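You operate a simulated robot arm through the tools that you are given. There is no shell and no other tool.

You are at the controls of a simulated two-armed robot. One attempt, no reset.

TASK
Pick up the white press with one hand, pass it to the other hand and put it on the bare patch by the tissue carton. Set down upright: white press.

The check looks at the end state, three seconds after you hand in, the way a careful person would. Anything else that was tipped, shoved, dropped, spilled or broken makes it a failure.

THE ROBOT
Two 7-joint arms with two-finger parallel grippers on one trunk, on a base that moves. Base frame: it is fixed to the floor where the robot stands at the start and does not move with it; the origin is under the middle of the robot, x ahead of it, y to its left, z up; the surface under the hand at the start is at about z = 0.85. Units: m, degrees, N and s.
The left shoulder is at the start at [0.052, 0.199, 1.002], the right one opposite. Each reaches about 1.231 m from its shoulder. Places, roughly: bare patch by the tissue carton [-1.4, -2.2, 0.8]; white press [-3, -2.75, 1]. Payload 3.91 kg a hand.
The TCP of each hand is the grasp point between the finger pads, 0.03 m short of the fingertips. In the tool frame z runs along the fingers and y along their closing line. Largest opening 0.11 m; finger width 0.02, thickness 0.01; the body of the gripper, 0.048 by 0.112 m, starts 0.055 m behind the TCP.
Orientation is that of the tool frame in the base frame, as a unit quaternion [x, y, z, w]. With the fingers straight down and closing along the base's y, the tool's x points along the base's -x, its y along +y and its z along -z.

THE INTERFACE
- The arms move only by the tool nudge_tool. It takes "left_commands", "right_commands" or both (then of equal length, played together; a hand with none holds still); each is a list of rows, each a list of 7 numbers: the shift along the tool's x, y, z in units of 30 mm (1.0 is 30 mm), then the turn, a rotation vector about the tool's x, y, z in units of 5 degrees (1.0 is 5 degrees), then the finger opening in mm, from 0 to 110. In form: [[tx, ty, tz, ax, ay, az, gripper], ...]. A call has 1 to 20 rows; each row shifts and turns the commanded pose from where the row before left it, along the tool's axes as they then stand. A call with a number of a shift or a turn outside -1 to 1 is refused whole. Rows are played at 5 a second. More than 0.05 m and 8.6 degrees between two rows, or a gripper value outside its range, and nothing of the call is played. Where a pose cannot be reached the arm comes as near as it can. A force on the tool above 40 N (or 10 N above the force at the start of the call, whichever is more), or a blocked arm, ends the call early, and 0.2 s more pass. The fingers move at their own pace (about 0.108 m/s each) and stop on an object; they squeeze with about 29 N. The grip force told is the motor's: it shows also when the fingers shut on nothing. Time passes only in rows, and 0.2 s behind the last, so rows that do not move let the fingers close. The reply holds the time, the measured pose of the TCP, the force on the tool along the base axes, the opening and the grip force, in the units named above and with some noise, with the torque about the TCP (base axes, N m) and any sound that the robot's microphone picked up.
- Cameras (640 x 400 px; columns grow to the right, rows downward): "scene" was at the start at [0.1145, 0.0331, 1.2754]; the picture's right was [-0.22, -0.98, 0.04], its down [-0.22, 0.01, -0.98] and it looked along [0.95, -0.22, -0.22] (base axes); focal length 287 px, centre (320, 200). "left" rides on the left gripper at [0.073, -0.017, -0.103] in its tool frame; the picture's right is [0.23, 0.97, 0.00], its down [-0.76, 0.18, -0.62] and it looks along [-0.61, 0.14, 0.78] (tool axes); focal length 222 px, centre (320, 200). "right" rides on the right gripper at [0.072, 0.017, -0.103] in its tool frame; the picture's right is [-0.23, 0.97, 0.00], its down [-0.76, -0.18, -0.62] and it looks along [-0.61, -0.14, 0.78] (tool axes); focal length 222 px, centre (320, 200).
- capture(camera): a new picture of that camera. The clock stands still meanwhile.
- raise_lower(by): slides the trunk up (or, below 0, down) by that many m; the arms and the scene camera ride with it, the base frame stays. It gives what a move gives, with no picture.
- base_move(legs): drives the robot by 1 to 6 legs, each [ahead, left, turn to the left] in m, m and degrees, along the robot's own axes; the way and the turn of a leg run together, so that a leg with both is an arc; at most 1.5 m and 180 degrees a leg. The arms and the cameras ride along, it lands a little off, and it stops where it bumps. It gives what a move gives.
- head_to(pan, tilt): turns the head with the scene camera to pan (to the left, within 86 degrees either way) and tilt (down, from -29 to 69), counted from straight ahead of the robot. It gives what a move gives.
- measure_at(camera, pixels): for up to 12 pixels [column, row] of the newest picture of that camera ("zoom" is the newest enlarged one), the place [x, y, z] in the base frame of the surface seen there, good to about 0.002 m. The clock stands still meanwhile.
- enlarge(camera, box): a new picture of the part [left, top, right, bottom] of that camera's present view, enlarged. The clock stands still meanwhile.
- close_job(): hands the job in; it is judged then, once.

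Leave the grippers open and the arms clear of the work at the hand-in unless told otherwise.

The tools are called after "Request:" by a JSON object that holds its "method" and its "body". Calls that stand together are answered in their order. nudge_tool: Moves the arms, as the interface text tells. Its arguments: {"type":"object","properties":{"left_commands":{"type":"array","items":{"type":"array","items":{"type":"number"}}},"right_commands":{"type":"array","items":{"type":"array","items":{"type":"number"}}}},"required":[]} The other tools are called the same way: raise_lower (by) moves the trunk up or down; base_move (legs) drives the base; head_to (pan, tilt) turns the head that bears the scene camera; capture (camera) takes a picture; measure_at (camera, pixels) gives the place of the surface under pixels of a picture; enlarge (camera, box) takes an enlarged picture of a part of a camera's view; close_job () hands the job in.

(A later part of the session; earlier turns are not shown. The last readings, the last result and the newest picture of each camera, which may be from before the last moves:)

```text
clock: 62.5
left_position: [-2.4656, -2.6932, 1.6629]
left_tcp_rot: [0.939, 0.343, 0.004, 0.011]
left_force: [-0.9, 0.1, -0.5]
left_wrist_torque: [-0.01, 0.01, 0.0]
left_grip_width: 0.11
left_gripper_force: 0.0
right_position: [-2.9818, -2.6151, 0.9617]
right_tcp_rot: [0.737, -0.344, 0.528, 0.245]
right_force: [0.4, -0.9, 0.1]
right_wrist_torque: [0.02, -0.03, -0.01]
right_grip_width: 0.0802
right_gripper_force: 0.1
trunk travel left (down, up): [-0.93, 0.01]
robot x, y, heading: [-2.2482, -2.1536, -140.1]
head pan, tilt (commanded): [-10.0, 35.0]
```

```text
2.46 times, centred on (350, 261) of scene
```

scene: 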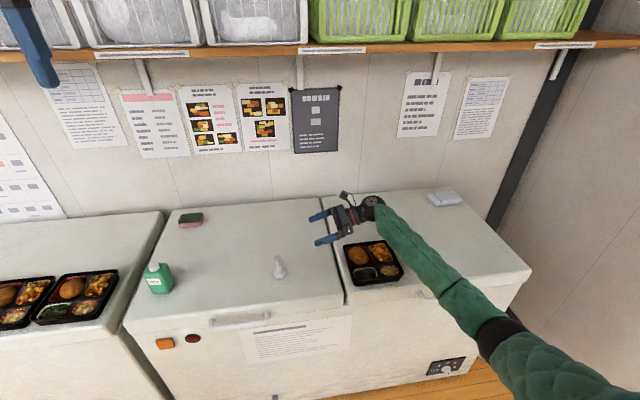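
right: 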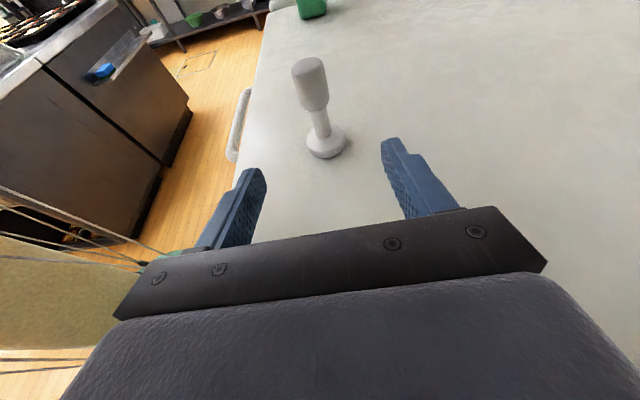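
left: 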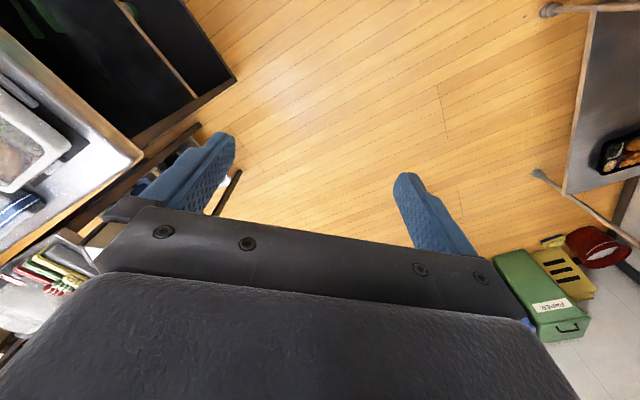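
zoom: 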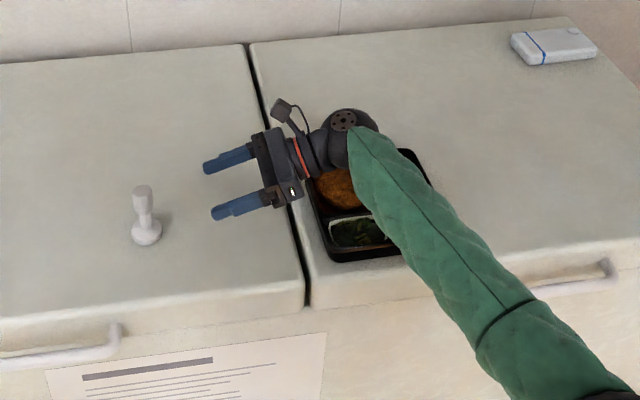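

The hand lines up with the press. I check the forearm and wrist height over the tray and re-measure the press from the right camera.

Request:
{"method": "measure_at", "body": {"camera": "zoom", "pixels": [[342, 120], [375, 160], [410, 220], [450, 270], [500, 320], [345, 250], [320, 240], [425, 170], [330, 185], [147, 240], [143, 215], [143, 190]]}}

Request:
{"method": "measure_at", "body": {"camera": "right", "pixels": [[325, 150], [318, 118], [310, 85], [308, 62], [330, 125], [310, 140], [343, 140], [298, 88], [325, 88]]}}

```text
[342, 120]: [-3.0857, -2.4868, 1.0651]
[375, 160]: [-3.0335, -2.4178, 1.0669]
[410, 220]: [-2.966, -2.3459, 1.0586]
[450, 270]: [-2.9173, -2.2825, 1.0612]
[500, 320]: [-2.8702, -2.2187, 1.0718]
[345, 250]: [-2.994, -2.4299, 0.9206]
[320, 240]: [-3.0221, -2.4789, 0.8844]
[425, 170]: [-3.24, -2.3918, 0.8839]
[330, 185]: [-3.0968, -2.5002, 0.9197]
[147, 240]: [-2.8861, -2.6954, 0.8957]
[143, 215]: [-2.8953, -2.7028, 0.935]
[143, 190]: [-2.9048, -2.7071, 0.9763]
```

```text
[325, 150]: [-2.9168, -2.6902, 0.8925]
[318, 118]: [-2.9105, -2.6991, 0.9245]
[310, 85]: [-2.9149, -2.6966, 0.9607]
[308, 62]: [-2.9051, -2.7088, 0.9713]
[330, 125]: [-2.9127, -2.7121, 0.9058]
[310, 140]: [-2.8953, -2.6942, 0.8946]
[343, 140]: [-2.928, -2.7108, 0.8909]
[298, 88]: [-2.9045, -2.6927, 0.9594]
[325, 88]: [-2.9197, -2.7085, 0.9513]
```

Everything agrees: the press axis is centred between the fingers (within 1 mm). I advance 117 mm along the fingers to straddle the neck.

Request:
{"method": "nudge_tool", "body": {"right_commands": [[0, 0, 0.78, 0, 0, 0, 80], [0, 0, 0.78, 0, 0, 0, 80], [0, 0, 0.78, 0, 0, 0, 80], [0, 0, 0.78, 0, 0, 0, 80], [0, 0, 0.78, 0, 0, 0, 80]]}}

Request:
{"method": "capture", "body": {"camera": "right"}}

Request:
{"method": "enlarge", "body": {"camera": "scene", "box": [230, 210, 390, 310]}}

```text
clock: 63.7
left_position: [-2.4635, -2.6934, 1.663]
left_tcp_rot: [0.94, 0.342, 0.004, 0.01]
left_force: [0.2, -0.7, 0.1]
left_wrist_torque: [0.02, 0.02, -0.01]
left_grip_width: 0.11
left_gripper_force: 0.0
right_position: [-2.9104, -2.702, 0.9253]
right_tcp_rot: [0.737, -0.343, 0.528, 0.245]
right_force: [-0.3, 0.2, -0.1]
right_wrist_torque: [0.0, 0.0, 0.01]
right_grip_width: 0.08
right_gripper_force: 0.0
trunk travel left (down, up): [-0.93, 0.01]
robot x, y, heading: [-2.2516, -2.1487, -140.1]
head pan, tilt (commanded): [-10.0, 35.0]
```

```text
taken
```

right: 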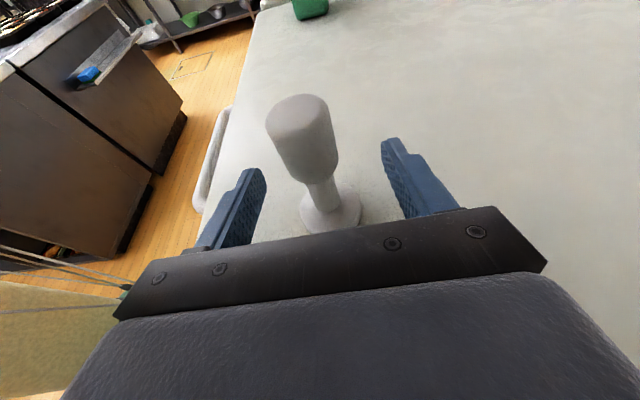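

```text
4.00 times, centred on (310, 260) of scene
```

zoom: 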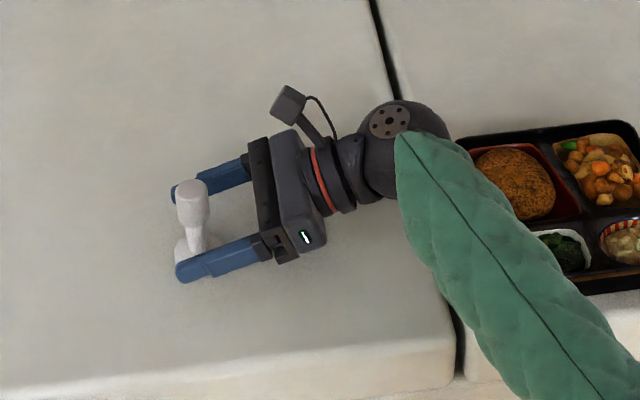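

The fingers straddle the neck. I close the right gripper.

Request:
{"method": "nudge_tool", "body": {"right_commands": [[0, 0, 0, 0, 0, 0, 40], [0, 0, 0, 0, 0, 0, 24], [0, 0, 0, 0, 0, 0, 10], [0, 0, 0, 0, 0, 0, 0], [0, 0, 0, 0, 0, 0, 0], [0, 0, 0, 0, 0, 0, 0]]}}

Request:
{"method": "enlarge", "body": {"camera": "scene", "box": [230, 210, 390, 310]}}

Request:
{"method": "capture", "body": {"camera": "right"}}

```text
clock: 65.1
left_position: [-2.4648, -2.6923, 1.6636]
left_tcp_rot: [0.94, 0.342, 0.004, 0.011]
left_force: [1.2, -0.3, 0.1]
left_wrist_torque: [0.02, -0.02, 0.02]
left_grip_width: 0.1101
left_gripper_force: 0.0
right_position: [-2.9115, -2.7004, 0.9256]
right_tcp_rot: [0.737, -0.343, 0.529, 0.246]
right_force: [-0.4, 0.6, 0.2]
right_wrist_torque: [0.02, -0.02, 0.0]
right_grip_width: 0.0164
right_gripper_force: 28.7
trunk travel left (down, up): [-0.93, 0.01]
robot x, y, heading: [-2.2498, -2.1499, -140.3]
head pan, tilt (commanded): [-10.0, 35.0]
```

```text
4.00 times, centred on (310, 260) of scene
```

zoom: 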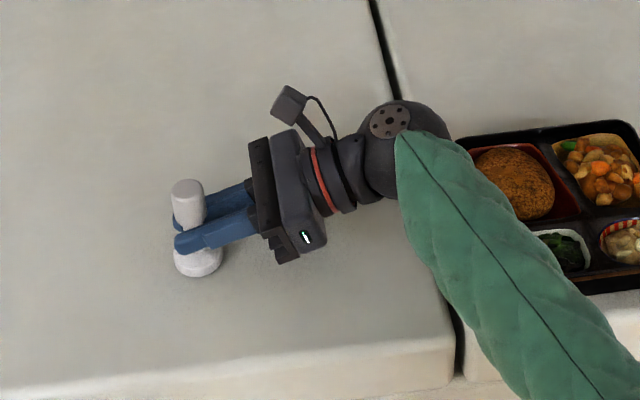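

```text
taken
```

right: 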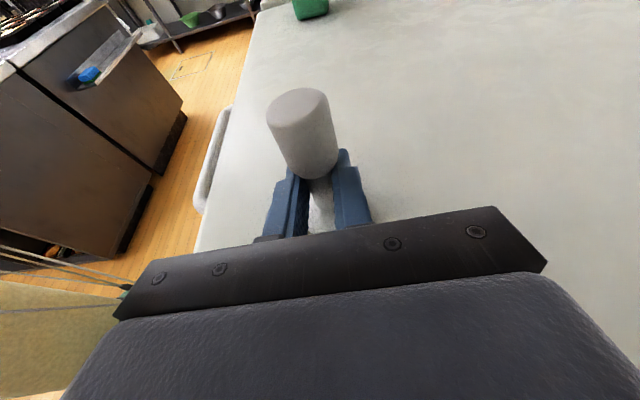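

Gripped: the opening stays at 16 mm with 29 N. I lift straight up 12 cm.

Request:
{"method": "nudge_tool", "body": {"right_commands": [[0.316, 0, -0.107, 0, 0, 0, 0], [0.632, 0, -0.215, 0, 0, 0, 0], [0.632, 0, -0.215, 0, 0, 0, 0], [0.632, 0, -0.215, 0, 0, 0, 0], [0.632, 0, -0.215, 0, 0, 0, 0], [0.632, 0, -0.215, 0, 0, 0, 0], [0.316, 0, -0.107, 0, 0, 0, 0]]}}

Request:
{"method": "enlarge", "body": {"camera": "scene", "box": [200, 160, 400, 285]}}

Request:
{"method": "capture", "body": {"camera": "right"}}

```text
clock: 66.7
left_position: [-2.4647, -2.6925, 1.662]
left_tcp_rot: [0.94, 0.342, 0.004, 0.01]
left_force: [0.6, 0.5, 0.2]
left_wrist_torque: [-0.04, 0.01, 0.01]
left_grip_width: 0.1098
left_gripper_force: 0.1
right_position: [-2.9107, -2.701, 1.0445]
right_tcp_rot: [0.738, -0.343, 0.528, 0.245]
right_force: [-0.3, -0.5, -1.1]
right_wrist_torque: [-0.01, 0.01, 0.0]
right_grip_width: 0.0159
right_gripper_force: 28.9
trunk travel left (down, up): [-0.93, 0.01]
robot x, y, heading: [-2.2486, -2.1457, -140.2]
head pan, tilt (commanded): [-10.0, 35.0]
```

```text
3.20 times, centred on (300, 222) of scene
```

zoom: 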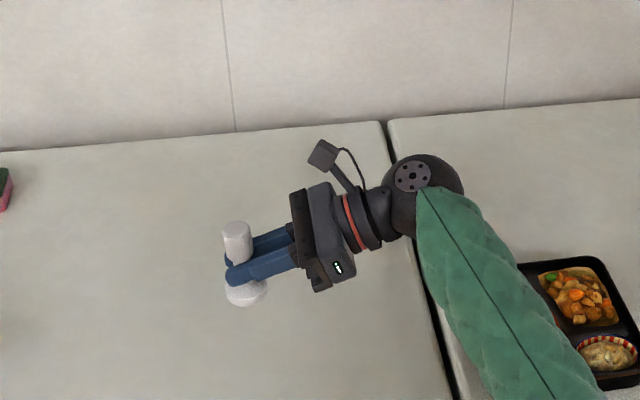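

```text
taken
```

right: 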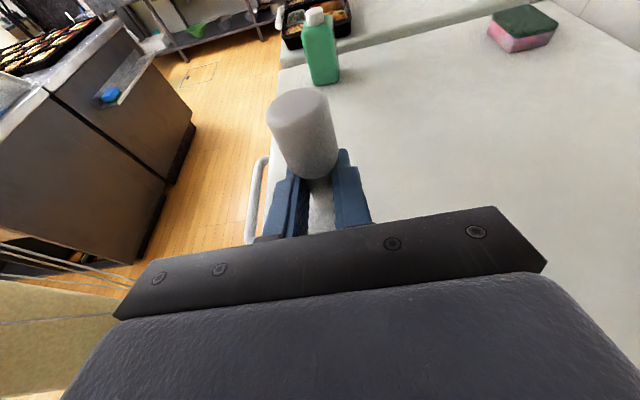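

The press is lifted and upright in the right hand. I bring it back 15 cm toward the robot and up 8 cm for a comfortable handover place.

Request:
{"method": "nudge_tool", "body": {"right_commands": [[0.35, -0.7, -0.12, 0, 0, 0, 0], [0.35, -0.7, -0.12, 0, 0, 0, 0], [0.35, -0.7, -0.12, 0, 0, 0, 0], [0.35, -0.7, -0.12, 0, 0, 0, 0], [0.35, -0.7, -0.12, 0, 0, 0, 0], [0.35, -0.7, -0.12, 0, 0, 0, 0], [0.35, -0.7, -0.12, 0, 0, 0, 0]]}}

Request:
{"method": "head_to", "body": {"pan": 5, "tilt": 40}}

Request:
{"method": "capture", "body": {"camera": "scene"}}

```text
clock: 68.3
left_position: [-2.4638, -2.6922, 1.6638]
left_tcp_rot: [0.939, 0.343, 0.004, 0.011]
left_force: [0.4, -0.9, 0.3]
left_wrist_torque: [0.02, -0.02, 0.03]
left_grip_width: 0.1099
left_gripper_force: 0.1
right_position: [-2.7966, -2.6047, 1.1236]
right_tcp_rot: [0.736, -0.344, 0.528, 0.246]
right_force: [1.3, 0.7, -1.4]
right_wrist_torque: [0.01, 0.02, 0.03]
right_grip_width: 0.016
right_gripper_force: 28.6
trunk travel left (down, up): [-0.93, 0.01]
robot x, y, heading: [-2.2511, -2.1478, -139.8]
head pan, tilt (commanded): [-10.0, 35.0]
```

```text
clock: 69.0
left_position: [-2.4653, -2.6926, 1.6631]
left_tcp_rot: [0.94, 0.342, 0.005, 0.01]
left_force: [0.1, -0.1, 0.3]
left_wrist_torque: [-0.01, -0.03, -0.02]
left_grip_width: 0.1098
left_gripper_force: 0.0
right_position: [-2.7982, -2.6054, 1.1227]
right_tcp_rot: [0.736, -0.343, 0.529, 0.246]
right_force: [-0.4, 0.5, -0.9]
right_wrist_torque: [0.03, 0.0, 0.01]
right_grip_width: 0.0159
right_gripper_force: 28.6
trunk travel left (down, up): [-0.93, 0.01]
robot x, y, heading: [-2.2515, -2.1522, -139.8]
head pan, tilt (commanded): [5.0, 40.0]
```

```text
taken
```

scene: 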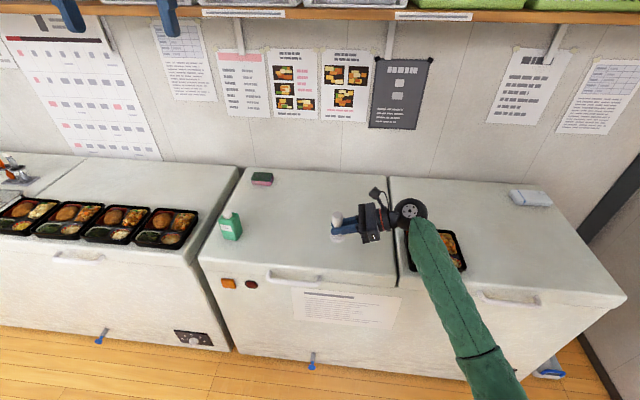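

The press is at about (337,222). I enlarge it to measure the knob's exact place for the left hand.

Request:
{"method": "enlarge", "body": {"camera": "scene", "box": [300, 195, 380, 245]}}

Request:
{"method": "measure_at", "body": {"camera": "zoom", "pixels": [[295, 165], [295, 180], [295, 200], [278, 190], [315, 190], [300, 310], [265, 300], [340, 310], [380, 200], [390, 260], [300, 270], [560, 200]]}}

```text
8.00 times, centred on (340, 220) of scene
```

zoom: 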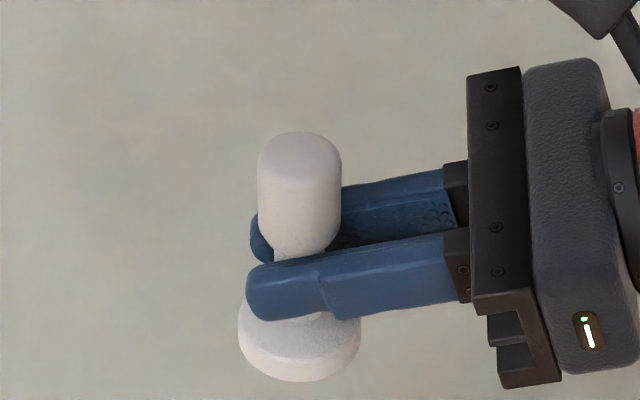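

```text
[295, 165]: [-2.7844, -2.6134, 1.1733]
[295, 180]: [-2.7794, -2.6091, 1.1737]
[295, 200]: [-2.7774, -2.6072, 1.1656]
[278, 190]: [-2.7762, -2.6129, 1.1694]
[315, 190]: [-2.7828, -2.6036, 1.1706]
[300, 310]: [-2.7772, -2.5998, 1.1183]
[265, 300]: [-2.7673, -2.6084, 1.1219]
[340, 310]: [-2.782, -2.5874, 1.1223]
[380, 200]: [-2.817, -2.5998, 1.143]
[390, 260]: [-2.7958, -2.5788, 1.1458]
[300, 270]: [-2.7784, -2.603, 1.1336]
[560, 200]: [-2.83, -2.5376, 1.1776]
```

Knob centre is about (-2.788,-2.615) with its top at z≈1.174. I first tip the left hand back 25° about its closing axis (body toward me, away from the right hand's camera mast), levelling its small roll, where it hangs high and clear.

Request:
{"method": "nudge_tool", "body": {"left_commands": [[0, 0, 0, 0.054, -1, 0, 110], [0, 0, 0, 0.054, -1, 0, 110], [0, 0, 0, 0.054, -1, 0, 110], [0, 0, 0, 0.054, -1, 0, 110], [0, 0, 0, 0.054, -1, 0, 110], [0, 0, 0, 0, 0, 0, 70]]}}

```text
clock: 70.4
left_position: [-2.4656, -2.692, 1.663]
left_tcp_rot: [0.918, 0.331, -0.203, 0.074]
left_force: [0.3, -0.4, -0.3]
left_wrist_torque: [0.02, -0.03, 0.03]
left_grip_width: 0.0701
left_gripper_force: 0.1
right_position: [-2.798, -2.6045, 1.1223]
right_tcp_rot: [0.736, -0.343, 0.529, 0.246]
right_force: [-0.3, -0.4, -0.9]
right_wrist_torque: [0.03, 0.04, -0.04]
right_grip_width: 0.0162
right_gripper_force: 28.8
trunk travel left (down, up): [-0.93, 0.01]
robot x, y, heading: [-2.2507, -2.1494, -140.1]
head pan, tilt (commanded): [5.0, 40.0]
```

Left hand is level and tipped 25°. I move it to hover about 15 cm above the knob.

Request:
{"method": "nudge_tool", "body": {"left_commands": [[-0.103, -0.68, 0.987, 0, 0, 0, 70], [-0.103, -0.68, 0.987, 0, 0, 0, 70], [-0.103, -0.68, 0.987, 0, 0, 0, 70], [-0.103, -0.68, 0.987, 0, 0, 0, 70], [-0.103, -0.68, 0.987, 0, 0, 0, 70], [-0.103, -0.68, 0.987, 0, 0, 0, 70], [-0.103, -0.68, 0.987, 0, 0, 0, 70], [-0.103, -0.68, 0.987, 0, 0, 0, 70], [-0.103, -0.68, 0.987, 0, 0, 0, 70], [-0.103, -0.68, 0.987, 0, 0, 0, 70], [-0.103, -0.68, 0.987, 0, 0, 0, 70], [-0.103, -0.68, 0.987, 0, 0, 0, 70], [-0.103, -0.68, 0.987, 0, 0, 0, 70]]}}

Request:
{"method": "capture", "body": {"camera": "scene"}}

Request:
{"method": "capture", "body": {"camera": "left"}}

Request:
{"method": "capture", "body": {"camera": "right"}}

```text
clock: 73.2
left_position: [-2.7904, -2.6164, 1.3311]
left_tcp_rot: [0.918, 0.333, -0.203, 0.075]
left_force: [0.1, -0.4, 0.5]
left_wrist_torque: [-0.02, 0.0, -0.01]
left_grip_width: 0.07
left_gripper_force: 0.0
right_position: [-2.7992, -2.6045, 1.1225]
right_tcp_rot: [0.736, -0.344, 0.529, 0.246]
right_force: [0.8, 0.2, -1.1]
right_wrist_torque: [0.02, -0.03, 0.01]
right_grip_width: 0.0161
right_gripper_force: 28.4
trunk travel left (down, up): [-0.93, 0.01]
robot x, y, heading: [-2.2484, -2.1521, -139.9]
head pan, tilt (commanded): [5.0, 40.0]
```

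```text
taken
```

scene: 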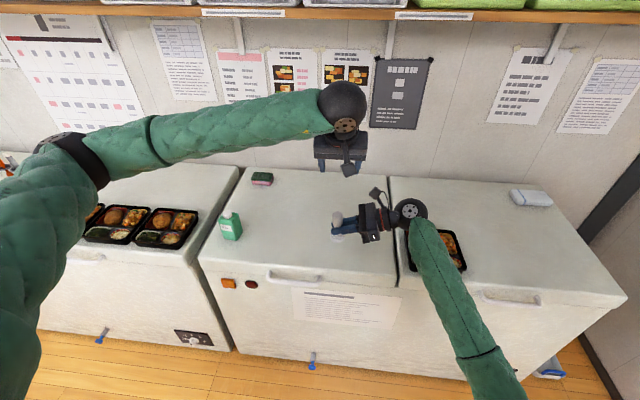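

```text
taken
```

left: 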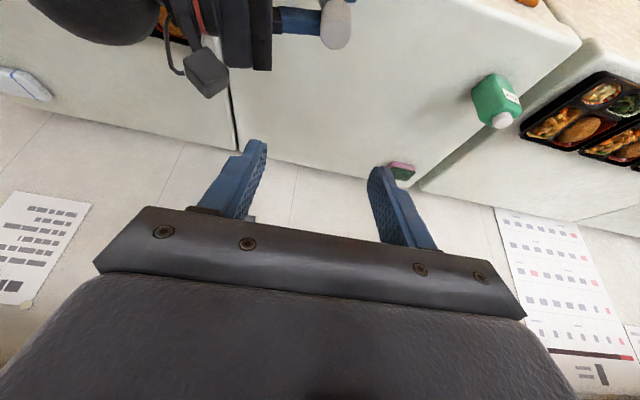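

```text
taken
```

right: 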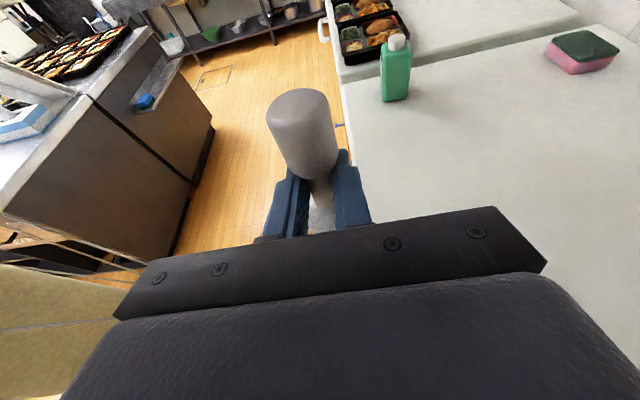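

The left hand hovers above; the knob shows at (337,25) in the left picture. I re-measure the knob from both views.

Request:
{"method": "measure_at", "body": {"camera": "left", "pixels": [[337, 10], [335, 20], [337, 35], [325, 22], [348, 22], [205, 75], [255, 65]]}}

Request:
{"method": "enlarge", "body": {"camera": "scene", "box": [290, 75, 450, 255]}}

```text
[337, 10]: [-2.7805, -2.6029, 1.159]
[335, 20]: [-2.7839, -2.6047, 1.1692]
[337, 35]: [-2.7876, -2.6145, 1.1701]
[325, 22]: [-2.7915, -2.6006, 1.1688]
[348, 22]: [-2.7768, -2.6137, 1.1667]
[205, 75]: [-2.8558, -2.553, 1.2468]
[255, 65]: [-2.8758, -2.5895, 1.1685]
```

```text
2.22 times, centred on (370, 165) of scene
```

zoom: 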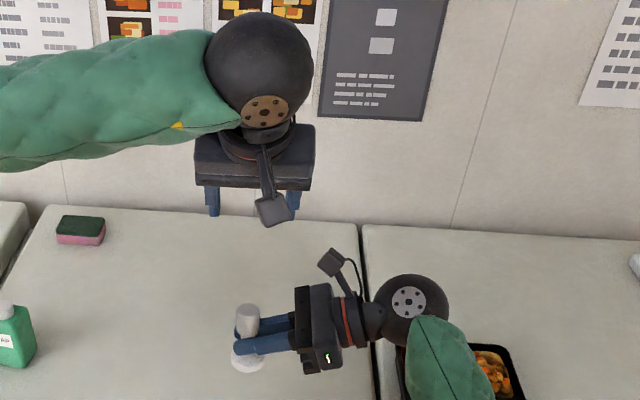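

Knob axis is about (-2.7906,-2.6154), right under the left hand. With the fingers set to 56 mm I descend most of the way, then look.

Request:
{"method": "nudge_tool", "body": {"left_commands": [[0.301, -0.005, 0.567, 0, 0, 0, 56], [0.301, -0.005, 0.567, 0, 0, 0, 56], [0.301, -0.005, 0.567, 0, 0, 0, 56], [0.301, -0.005, 0.567, 0, 0, 0, 56], [0.301, -0.005, 0.567, 0, 0, 0, 56]]}}

Request:
{"method": "enlarge", "body": {"camera": "scene", "box": [290, 130, 430, 250]}}

Request:
{"method": "capture", "body": {"camera": "right"}}

Request:
{"method": "capture", "body": {"camera": "left"}}

```text
clock: 74.4
left_position: [-2.785, -2.6106, 1.2347]
left_tcp_rot: [0.918, 0.333, -0.203, 0.074]
left_force: [-0.1, -0.6, 0.3]
left_wrist_torque: [0.0, 0.02, -0.02]
left_grip_width: 0.0559
left_gripper_force: 0.1
right_position: [-2.7983, -2.6053, 1.1225]
right_tcp_rot: [0.736, -0.344, 0.528, 0.246]
right_force: [-0.5, 0.8, -1.7]
right_wrist_torque: [0.03, -0.01, 0.0]
right_grip_width: 0.0159
right_gripper_force: 28.9
trunk travel left (down, up): [-0.93, 0.01]
robot x, y, heading: [-2.2479, -2.1514, -140.0]
head pan, tilt (commanded): [5.0, 40.0]
```

```text
3.33 times, centred on (360, 190) of scene
```

zoom: 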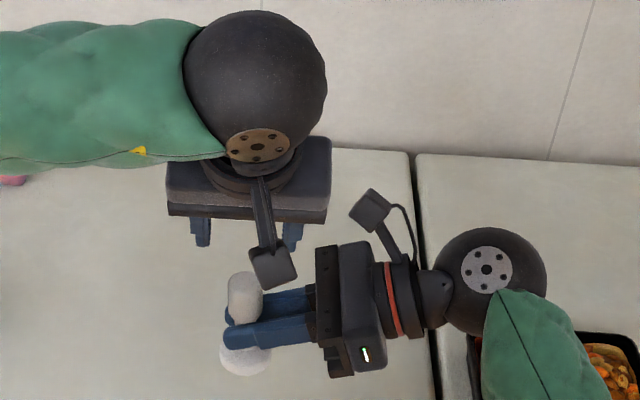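

```text
taken
```

right: 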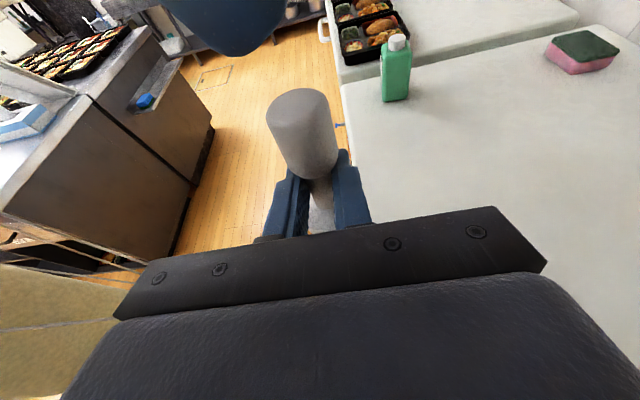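

```text
taken
```

left: 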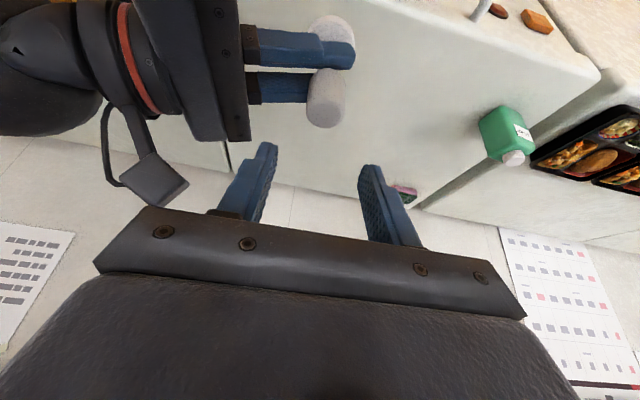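

The knob at (325,100) sits centred between the left fingers. I check how near the right hand's camera box (155,180) is to the left gripper body before the last 57 mm.

Request:
{"method": "measure_at", "body": {"camera": "left", "pixels": [[152, 158], [183, 185], [150, 203], [125, 180], [155, 180], [325, 85], [325, 105], [325, 120], [312, 100], [340, 100], [240, 135], [220, 60]]}}

```text
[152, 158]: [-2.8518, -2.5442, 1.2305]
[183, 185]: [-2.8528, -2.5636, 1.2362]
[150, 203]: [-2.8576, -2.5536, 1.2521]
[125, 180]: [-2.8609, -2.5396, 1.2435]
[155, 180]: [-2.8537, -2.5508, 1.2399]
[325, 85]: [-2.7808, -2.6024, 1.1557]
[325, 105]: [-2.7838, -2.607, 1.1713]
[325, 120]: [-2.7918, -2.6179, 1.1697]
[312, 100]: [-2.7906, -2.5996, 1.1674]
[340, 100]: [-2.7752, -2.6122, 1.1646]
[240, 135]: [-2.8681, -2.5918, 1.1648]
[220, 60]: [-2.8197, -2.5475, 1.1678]
```

There's about 2 cm of side gap to the mast box. I descend the last 57 mm so the left fingers flank the knob.

Request:
{"method": "nudge_tool", "body": {"left_commands": [[0.27, 0, 0.578, 0, 0, 0, 56], [0.27, 0, 0.578, 0, 0, 0, 56], [0.27, 0, 0.578, 0, 0, 0, 56]]}}

Request:
{"method": "enlarge", "body": {"camera": "scene", "box": [290, 150, 430, 250]}}

Request:
{"method": "capture", "body": {"camera": "right"}}

Request:
{"method": "capture", "body": {"camera": "left"}}

```text
clock: 75.2
left_position: [-2.7846, -2.6111, 1.1775]
left_tcp_rot: [0.918, 0.332, -0.204, 0.074]
left_force: [-1.4, 0.2, 0.4]
left_wrist_torque: [0.04, -0.01, -0.03]
left_grip_width: 0.0561
left_gripper_force: 0.1
right_position: [-2.7989, -2.6052, 1.1232]
right_tcp_rot: [0.736, -0.344, 0.529, 0.246]
right_force: [0.4, 1.0, -1.6]
right_wrist_torque: [0.0, 0.05, 0.0]
right_grip_width: 0.0161
right_gripper_force: 29.5
trunk travel left (down, up): [-0.93, 0.01]
robot x, y, heading: [-2.2462, -2.1482, -140.1]
head pan, tilt (commanded): [5.0, 40.0]
```

```text
4.00 times, centred on (360, 200) of scene
```

zoom: 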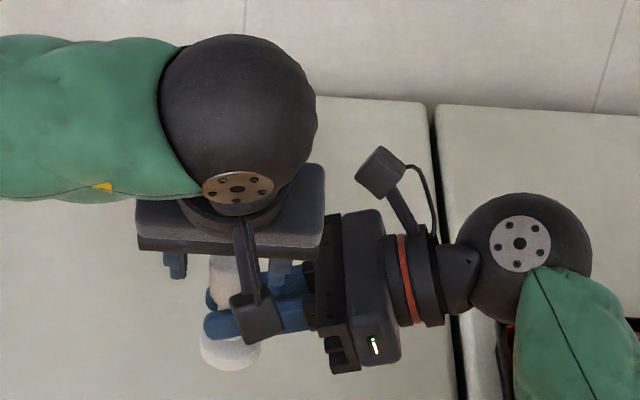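

```text
taken
```

right: 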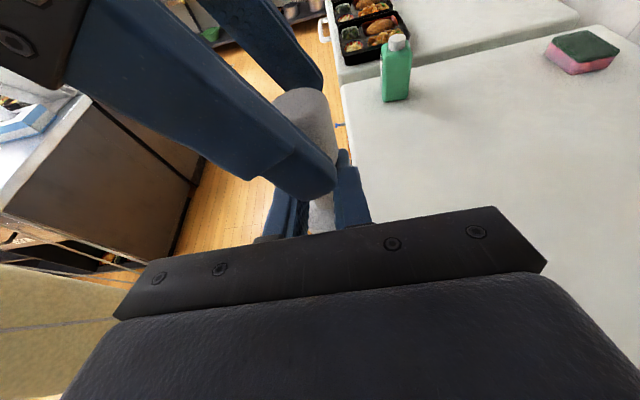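

```text
taken
```

left: 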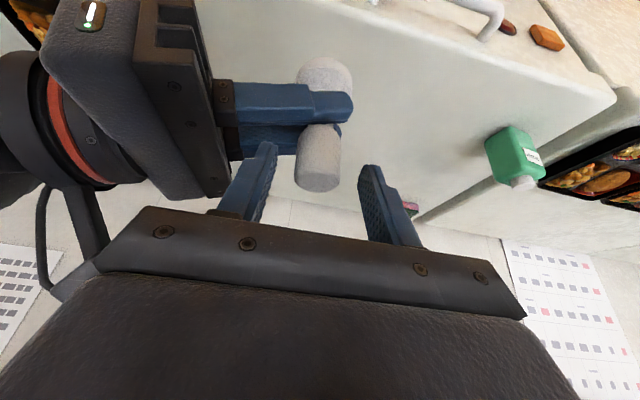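

The left fingers flank the knob, above the right hand's fingers. I close the left gripper on the knob, keeping the right one closed.

Request:
{"method": "nudge_tool", "body": {"left_commands": [[0, 0, 0, 0, 0, 0, 40], [0, 0, 0, 0, 0, 0, 32], [0, 0, 0, 0, 0, 0, 20], [0, 0, 0, 0, 0, 0, 0], [0, 0, 0, 0, 0, 0, 0], [0, 0, 0, 0, 0, 0, 0]], "right_commands": [[0, 0, 0, 0, 0, 0, 0], [0, 0, 0, 0, 0, 0, 0], [0, 0, 0, 0, 0, 0, 0], [0, 0, 0, 0, 0, 0, 0], [0, 0, 0, 0, 0, 0, 0], [0, 0, 0, 0, 0, 0, 0]]}}

Request:
{"method": "capture", "body": {"camera": "left"}}

Request:
{"method": "capture", "body": {"camera": "right"}}

```text
clock: 76.6
left_position: [-2.784, -2.6116, 1.1778]
left_tcp_rot: [0.919, 0.331, -0.203, 0.073]
left_force: [-20.2, 19.3, -4.9]
left_wrist_torque: [1.1, 0.89, -0.07]
left_grip_width: 0.0282
left_gripper_force: 29.5
right_position: [-2.7979, -2.6048, 1.123]
right_tcp_rot: [0.737, -0.342, 0.529, 0.245]
right_force: [20.9, -20.6, 4.5]
right_wrist_torque: [-0.04, 0.08, -0.08]
right_grip_width: 0.016
right_gripper_force: 28.8
trunk travel left (down, up): [-0.93, 0.01]
robot x, y, heading: [-2.2479, -2.1495, -139.9]
head pan, tilt (commanded): [5.0, 40.0]
```

```text
taken
```

left: 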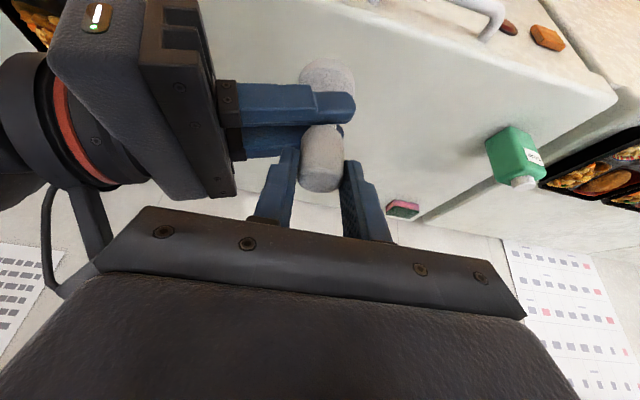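

```text
taken
```

right: 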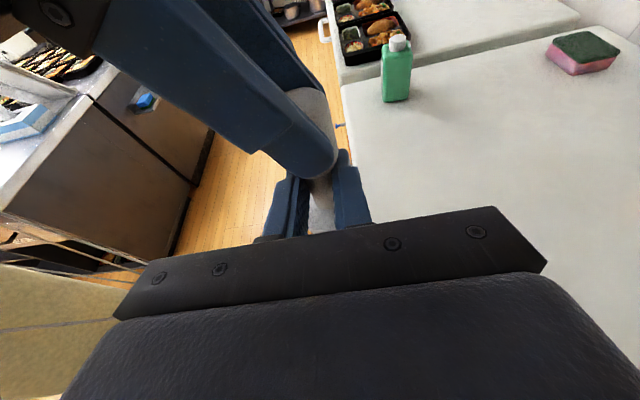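

The left hand grips (28 mm) but the net sideways force is about 28 N, so the knob is a millimetre or two to the right of centre. I ease the left hand 1 mm to its right and read the force.

Request:
{"method": "nudge_tool", "body": {"left_commands": [[0, -0.035, 0, 0, 0, 0, 0], [0, 0, 0, 0, 0, 0, 0]], "right_commands": [[0, 0, 0, 0, 0, 0, 0], [0, 0, 0, 0, 0, 0, 0]]}}

```text
clock: 77.2
left_position: [-2.7848, -2.6111, 1.1779]
left_tcp_rot: [0.918, 0.331, -0.205, 0.073]
left_force: [-15.1, 19.4, -3.6]
left_wrist_torque: [1.02, 0.71, -0.12]
left_grip_width: 0.0286
left_gripper_force: 28.9
right_position: [-2.7979, -2.6036, 1.123]
right_tcp_rot: [0.737, -0.344, 0.528, 0.245]
right_force: [15.3, -19.2, 3.1]
right_wrist_torque: [0.06, 0.12, -0.06]
right_grip_width: 0.0159
right_gripper_force: 28.7
trunk travel left (down, up): [-0.93, 0.01]
robot x, y, heading: [-2.2508, -2.1515, -139.9]
head pan, tilt (commanded): [5.0, 40.0]
```

Force fell to about 25 N. I ease a further 3 mm in small steps to take the side load off before the right hand lets go.

Request:
{"method": "nudge_tool", "body": {"left_commands": [[0, -0.035, 0, 0, 0, 0, 0], [0, -0.035, 0, 0, 0, 0, 0], [0, -0.035, 0, 0, 0, 0, 0], [0, 0, 0, 0, 0, 0, 0]], "right_commands": [[0, 0, 0, 0, 0, 0, 0], [0, 0, 0, 0, 0, 0, 0], [0, 0, 0, 0, 0, 0, 0], [0, 0, 0, 0, 0, 0, 0]]}}

Request:
{"method": "capture", "body": {"camera": "left"}}

```text
clock: 78.2
left_position: [-2.7853, -2.6102, 1.1779]
left_tcp_rot: [0.918, 0.333, -0.203, 0.075]
left_force: [4.6, -9.5, -3.7]
left_wrist_torque: [0.21, 0.14, 0.12]
left_grip_width: 0.0288
left_gripper_force: 28.9
right_position: [-2.7993, -2.6039, 1.1238]
right_tcp_rot: [0.736, -0.345, 0.527, 0.246]
right_force: [-5.5, 8.7, 2.8]
right_wrist_torque: [-0.77, -0.44, -0.06]
right_grip_width: 0.016
right_gripper_force: 29.3
trunk travel left (down, up): [-0.93, 0.01]
robot x, y, heading: [-2.2472, -2.1494, -139.9]
head pan, tilt (commanded): [5.0, 40.0]
```

```text
taken
```

left: 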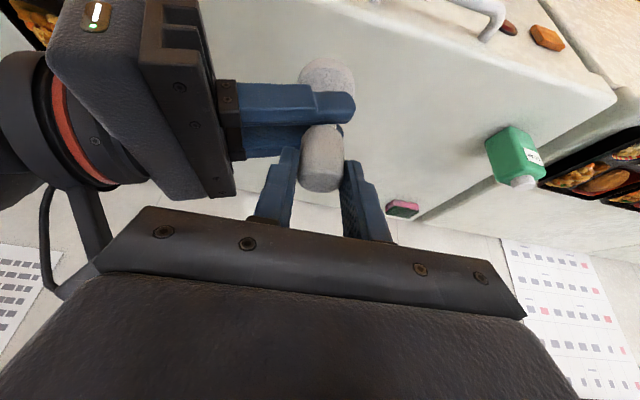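

The side force has reversed to +10 N, so I step back about 0.9 mm to balance it.

Request:
{"method": "nudge_tool", "body": {"left_commands": [[0, 0.03, 0, 0, 0, 0, 0], [0, 0, 0, 0, 0, 0, 0]], "right_commands": [[0, 0, 0, 0, 0, 0, 0], [0, 0, 0, 0, 0, 0, 0]]}}

```text
clock: 78.8
left_position: [-2.7859, -2.6098, 1.1774]
left_tcp_rot: [0.918, 0.331, -0.203, 0.074]
left_force: [7.0, -13.7, -2.1]
left_wrist_torque: [-0.04, 0.03, 0.21]
left_grip_width: 0.0282
left_gripper_force: 28.5
right_position: [-2.7987, -2.6042, 1.1231]
right_tcp_rot: [0.737, -0.344, 0.528, 0.246]
right_force: [-7.2, 14.1, 2.6]
right_wrist_torque: [-0.72, -0.41, -0.06]
right_grip_width: 0.0161
right_gripper_force: 28.8
trunk travel left (down, up): [-0.93, 0.01]
robot x, y, heading: [-2.2526, -2.1483, -140.2]
head pan, tilt (commanded): [5.0, 40.0]
```

The reading may still be settling, so I hold both arms still for a second and read again.

Request:
{"method": "nudge_tool", "body": {"left_commands": [[0, 0, 0, 0, 0, 0, 0], [0, 0, 0, 0, 0, 0, 0], [0, 0, 0, 0, 0, 0, 0], [0, 0, 0, 0, 0, 0, 0], [0, 0, 0, 0, 0, 0, 0]], "right_commands": [[0, 0, 0, 0, 0, 0, 0], [0, 0, 0, 0, 0, 0, 0], [0, 0, 0, 0, 0, 0, 0], [0, 0, 0, 0, 0, 0, 0], [0, 0, 0, 0, 0, 0, 0]]}}

```text
clock: 80.0
left_position: [-2.7849, -2.6099, 1.177]
left_tcp_rot: [0.919, 0.331, -0.203, 0.074]
left_force: [9.4, -16.4, -0.3]
left_wrist_torque: [-0.06, 0.01, 0.16]
left_grip_width: 0.0277
left_gripper_force: 28.6
right_position: [-2.7982, -2.604, 1.1226]
right_tcp_rot: [0.736, -0.344, 0.528, 0.246]
right_force: [-9.4, 16.7, 0.3]
right_wrist_torque: [-0.79, -0.56, -0.03]
right_grip_width: 0.0161
right_gripper_force: 29.1
trunk travel left (down, up): [-0.93, 0.01]
robot x, y, heading: [-2.2491, -2.1509, -140.0]
head pan, tilt (commanded): [5.0, 40.0]
```

There's a 19 N pull to the left now. I move the left hand 1.5 mm left to ease it.

Request:
{"method": "nudge_tool", "body": {"left_commands": [[0, 0.05, 0, 0, 0, 0, 0], [0, 0, 0, 0, 0, 0, 0], [0, 0, 0, 0, 0, 0, 0]], "right_commands": [[0, 0, 0, 0, 0, 0, 0], [0, 0, 0, 0, 0, 0, 0], [0, 0, 0, 0, 0, 0, 0]]}}

Request:
{"method": "capture", "body": {"camera": "left"}}

Request:
{"method": "enlarge", "body": {"camera": "scene", "box": [310, 190, 390, 245]}}

```text
clock: 80.8
left_position: [-2.7849, -2.6094, 1.1775]
left_tcp_rot: [0.919, 0.33, -0.203, 0.072]
left_force: [-3.3, -2.9, -0.8]
left_wrist_torque: [0.35, 0.42, 0.07]
left_grip_width: 0.0281
left_gripper_force: 29.2
right_position: [-2.7969, -2.6051, 1.1225]
right_tcp_rot: [0.736, -0.343, 0.529, 0.246]
right_force: [2.4, 3.3, -0.1]
right_wrist_torque: [-0.51, -0.24, -0.06]
right_grip_width: 0.0164
right_gripper_force: 29.3
trunk travel left (down, up): [-0.93, 0.01]
robot x, y, heading: [-2.2503, -2.1434, -140.1]
head pan, tilt (commanded): [5.0, 40.0]
```

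```text
taken
```

left: 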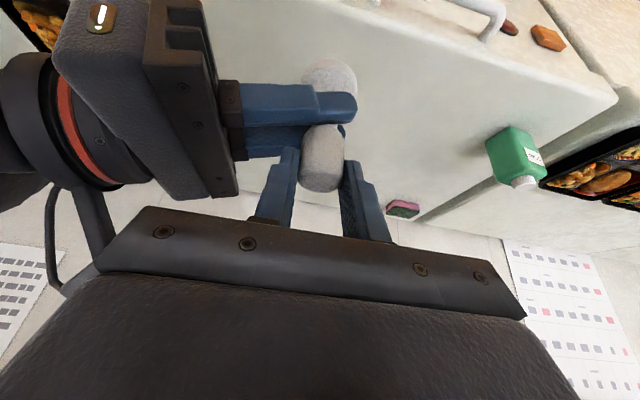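

```text
7.27 times, centred on (350, 218) of scene
```

zoom: 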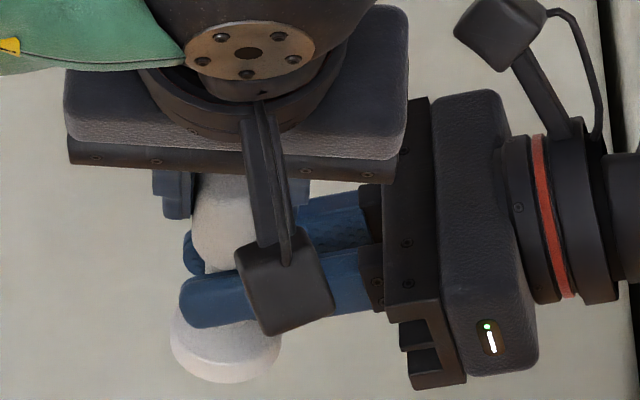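

The side load is down to about 4 N. I now open the right gripper gently while the left keeps its grip.

Request:
{"method": "nudge_tool", "body": {"left_commands": [[0, 0, 0, 0, 0, 0, 0], [0, 0, 0, 0, 0, 0, 0], [0, 0, 0, 0, 0, 0, 0], [0, 0, 0, 0, 0, 0, 0], [0, 0, 0, 0, 0, 0, 0]], "right_commands": [[0, 0, 0, 0, 0, 0, 18], [0, 0, 0, 0, 0, 0, 24], [0, 0, 0, 0, 0, 0, 40], [0, 0, 0, 0, 0, 0, 80], [0, 0, 0, 0, 0, 0, 80]]}}

Request:
{"method": "capture", "body": {"camera": "left"}}

Request:
{"method": "capture", "body": {"camera": "right"}}

```text
clock: 82.0
left_position: [-2.7845, -2.6107, 1.1778]
left_tcp_rot: [0.918, 0.332, -0.203, 0.073]
left_force: [0.3, -0.8, -0.7]
left_wrist_torque: [0.02, -0.02, 0.02]
left_grip_width: 0.0278
left_gripper_force: 29.0
right_position: [-2.7981, -2.6044, 1.1239]
right_tcp_rot: [0.737, -0.343, 0.528, 0.245]
right_force: [0.2, 0.3, -0.8]
right_wrist_torque: [-0.01, 0.01, -0.01]
right_grip_width: 0.08
right_gripper_force: 0.0
trunk travel left (down, up): [-0.93, 0.01]
robot x, y, heading: [-2.2515, -2.1481, -140.0]
head pan, tilt (commanded): [5.0, 40.0]
```

```text
taken
```

left: 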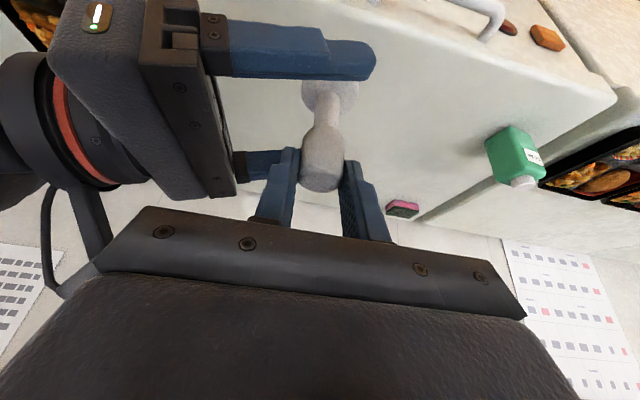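

```text
taken
```

right: 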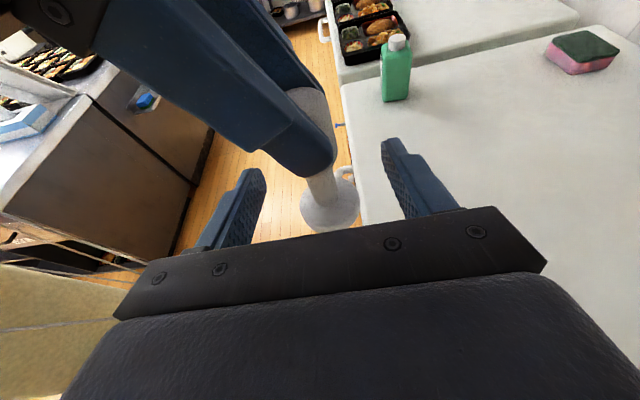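

The left hand holds the press alone. I withdraw the right hand straight back along its fingers, to the right and up.

Request:
{"method": "nudge_tool", "body": {"right_commands": [[0, 0, -0.5, 0, 0, 0, 80], [0, 0, -1, 0, 0, 0, 80], [0, 0, -1, 0, 0, 0, 80], [0, 0, -1, 0, 0, 0, 80], [0, 0, -1, 0, 0, 0, 80], [0, 0, -1, 0, 0, 0, 80], [0, 0, -1, 0, 0, 0, 80]]}}

Request:
{"method": "capture", "body": {"camera": "right"}}

Request:
{"method": "enlarge", "body": {"camera": "scene", "box": [290, 150, 430, 250]}}

```text
clock: 83.6
left_position: [-2.7854, -2.61, 1.1774]
left_tcp_rot: [0.918, 0.332, -0.203, 0.074]
left_force: [-0.2, 0.5, -0.7]
left_wrist_torque: [0.01, 0.0, -0.02]
left_grip_width: 0.0277
left_gripper_force: 29.0
right_position: [-2.9174, -2.4625, 1.1861]
right_tcp_rot: [0.737, -0.343, 0.528, 0.246]
right_force: [-1.0, -0.2, -0.4]
right_wrist_torque: [-0.02, 0.02, 0.01]
right_grip_width: 0.0799
right_gripper_force: 0.1
trunk travel left (down, up): [-0.93, 0.01]
robot x, y, heading: [-2.2489, -2.1522, -140.3]
head pan, tilt (commanded): [5.0, 40.0]
```

```text
taken
```

right: 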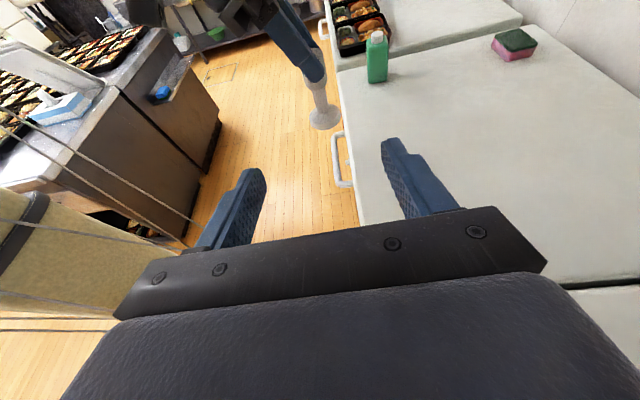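

```text
4.00 times, centred on (360, 200) of scene
```

zoom: 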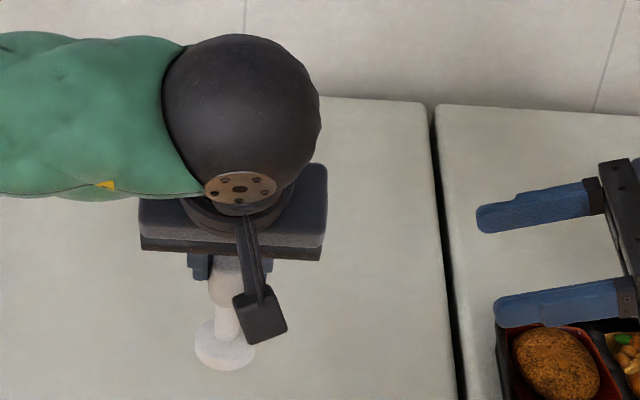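

Handover is done. I check from the right camera whether the press hangs upright in the left hand.

Request:
{"method": "enlarge", "body": {"camera": "right", "box": [272, 60, 368, 135]}}

Request:
{"method": "measure_at", "body": {"camera": "zoom", "pixels": [[315, 150], [320, 190], [325, 230], [330, 280], [345, 350], [300, 340], [390, 330], [340, 385], [290, 180], [345, 170], [310, 230], [345, 225]]}}

```text
5.33 times, centred on (320, 98) of right
```

zoom: 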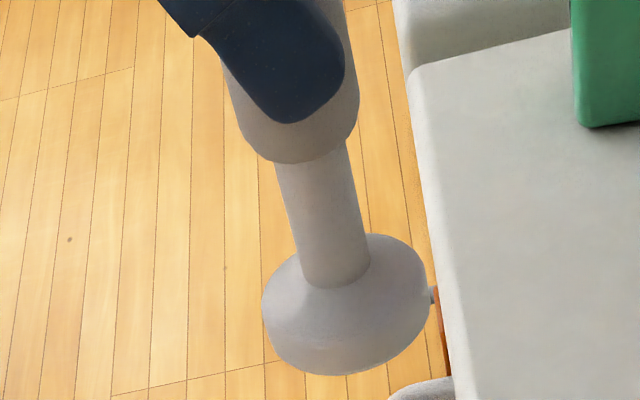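

```text
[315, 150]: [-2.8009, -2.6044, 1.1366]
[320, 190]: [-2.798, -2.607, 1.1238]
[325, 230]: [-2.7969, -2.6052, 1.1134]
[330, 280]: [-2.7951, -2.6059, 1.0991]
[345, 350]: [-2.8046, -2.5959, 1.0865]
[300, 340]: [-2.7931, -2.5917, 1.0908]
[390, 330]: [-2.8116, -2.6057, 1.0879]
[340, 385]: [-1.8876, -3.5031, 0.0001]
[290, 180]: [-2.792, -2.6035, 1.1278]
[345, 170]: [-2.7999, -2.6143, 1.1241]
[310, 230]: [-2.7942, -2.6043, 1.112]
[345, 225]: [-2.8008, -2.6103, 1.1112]
```

In this view the neck's slant matches a vertical line within about 1°. I check the other direction from the scene camera.

Request:
{"method": "enlarge", "body": {"camera": "scene", "box": [305, 200, 369, 250]}}

```text
8.00 times, centred on (337, 225) of scene
```

zoom: 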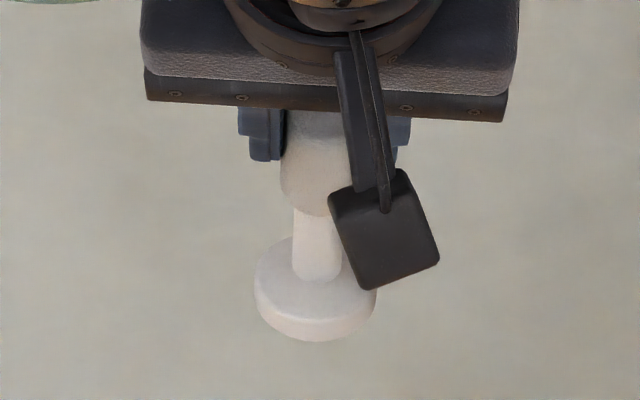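

The press hangs vertical within 1–2°. Next I tuck both arms: right hand up, back and to the right; left hand (with the press) up and back 10 cm.

Request:
{"method": "nudge_tool", "body": {"right_commands": [[0.59, -0.833, -0.86, 0, 0, 0, 80], [0.59, -0.833, -0.86, 0, 0, 0, 80], [0.59, -0.833, -0.86, 0, 0, 0, 80], [0.59, -0.833, -0.86, 0, 0, 0, 80], [0.59, -0.833, -0.86, 0, 0, 0, 80], [0.59, -0.833, -0.86, 0, 0, 0, 80], [0.59, -0.833, -0.86, 0, 0, 0, 80], [0.59, -0.833, -0.86, 0, 0, 0, 80]], "left_commands": [[0, 0, 0, 0, 0, 0, 0], [0, 0, 0, 0, 0, 0, 0], [0.27, 0, -0.738, 0, 0, 0, 0], [0.27, 0, -0.738, 0, 0, 0, 0], [0.27, 0, -0.738, 0, 0, 0, 0], [0.27, 0, -0.738, 0, 0, 0, 0], [0.27, 0, -0.738, 0, 0, 0, 0], [0.27, 0, -0.738, 0, 0, 0, 0]]}}

Request:
{"method": "head_to", "body": {"pan": 0, "tilt": 35}}

Request:
{"method": "capture", "body": {"camera": "scene"}}

```text
clock: 85.4
left_position: [-2.7067, -2.5444, 1.2786]
left_tcp_rot: [0.918, 0.331, -0.204, 0.073]
left_force: [0.0, 0.4, -2.6]
left_wrist_torque: [0.0, -0.02, -0.01]
left_grip_width: 0.0273
left_gripper_force: 29.4
right_position: [-2.86, -2.2191, 1.3876]
right_tcp_rot: [0.736, -0.343, 0.528, 0.246]
right_force: [0.1, 0.6, -0.1]
right_wrist_torque: [-0.01, 0.0, -0.03]
right_grip_width: 0.0801
right_gripper_force: 0.1
trunk travel left (down, up): [-0.93, 0.01]
robot x, y, heading: [-2.2517, -2.1484, -140.0]
head pan, tilt (commanded): [5.0, 40.0]
```

```text
clock: 86.1
left_position: [-2.7075, -2.5464, 1.2777]
left_tcp_rot: [0.918, 0.332, -0.204, 0.074]
left_force: [0.7, -0.5, -1.9]
left_wrist_torque: [0.01, 0.0, -0.01]
left_grip_width: 0.0276
left_gripper_force: 29.2
right_position: [-2.8618, -2.2205, 1.3864]
right_tcp_rot: [0.736, -0.345, 0.527, 0.247]
right_force: [-0.5, 0.5, -1.2]
right_wrist_torque: [0.0, 0.0, -0.01]
right_grip_width: 0.0803
right_gripper_force: 0.0
trunk travel left (down, up): [-0.93, 0.01]
robot x, y, heading: [-2.2508, -2.1506, -139.9]
head pan, tilt (commanded): [0.0, 35.0]
```

```text
taken
```

scene: 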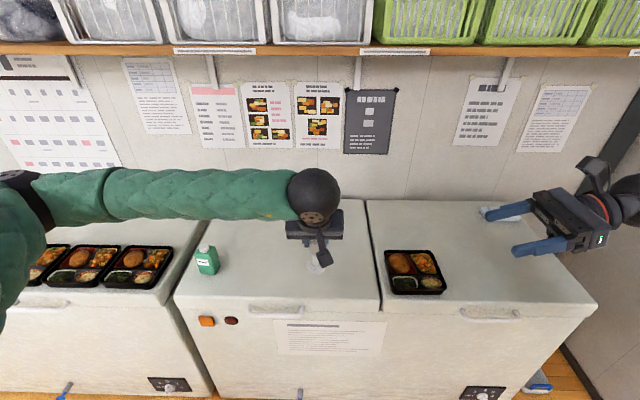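

The freezer items are all undisturbed. Before moving I look left to check the floor between the counter end and the freezers.

Request:
{"method": "head_to", "body": {"pan": 80, "tilt": 30}}

Request:
{"method": "capture", "body": {"camera": "scene"}}

```text
clock: 87.6
left_position: [-2.7078, -2.5469, 1.2777]
left_tcp_rot: [0.918, 0.331, -0.204, 0.074]
left_force: [-0.4, -0.4, -1.7]
left_wrist_torque: [-0.02, -0.01, -0.02]
left_grip_width: 0.0276
left_gripper_force: 28.8
right_position: [-2.861, -2.2209, 1.3866]
right_tcp_rot: [0.736, -0.343, 0.529, 0.246]
right_force: [0.8, 0.4, 0.1]
right_wrist_torque: [-0.01, 0.0, 0.01]
right_grip_width: 0.0801
right_gripper_force: 0.1
trunk travel left (down, up): [-0.93, 0.01]
robot x, y, heading: [-2.2492, -2.147, -140.1]
head pan, tilt (commanded): [80.0, 30.0]
```

```text
taken
```

scene: 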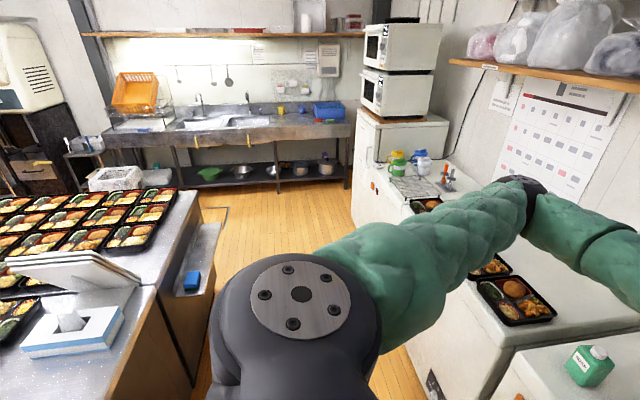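

The floor there is free. The tissue box shows at (75,335), with the hinged lid behind it and bare steel around it. I measure the counter end and these objects.

Request:
{"method": "measure_at", "body": {"camera": "scene", "pixels": [[150, 300], [195, 195], [130, 380], [40, 355], [120, 318], [75, 335], [60, 375], [135, 290], [215, 250], [190, 285], [100, 270], [150, 250]]}}

Request:
{"method": "enlarge", "body": {"camera": "scene", "box": [0, 220, 240, 400]}}

```text
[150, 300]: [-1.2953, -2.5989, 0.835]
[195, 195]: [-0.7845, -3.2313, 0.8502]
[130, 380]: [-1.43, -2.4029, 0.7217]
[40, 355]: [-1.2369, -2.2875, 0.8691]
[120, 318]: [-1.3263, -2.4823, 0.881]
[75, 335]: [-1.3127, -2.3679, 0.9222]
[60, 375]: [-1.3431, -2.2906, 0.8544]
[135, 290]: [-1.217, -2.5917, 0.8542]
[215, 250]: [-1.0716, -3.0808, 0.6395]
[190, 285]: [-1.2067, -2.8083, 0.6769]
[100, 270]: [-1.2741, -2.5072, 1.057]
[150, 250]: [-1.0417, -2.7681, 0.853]
```

```text
2.22 times, centred on (120, 310) of scene
```

zoom: 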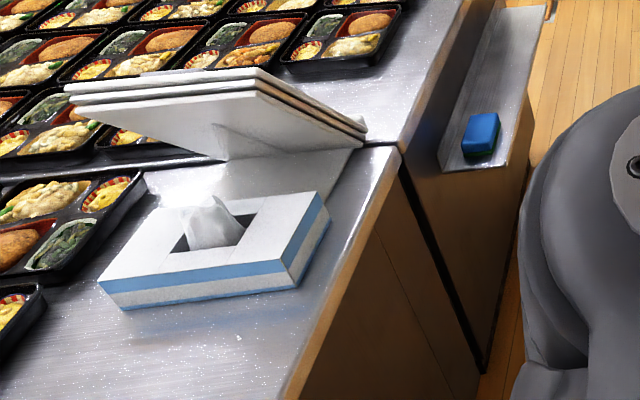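

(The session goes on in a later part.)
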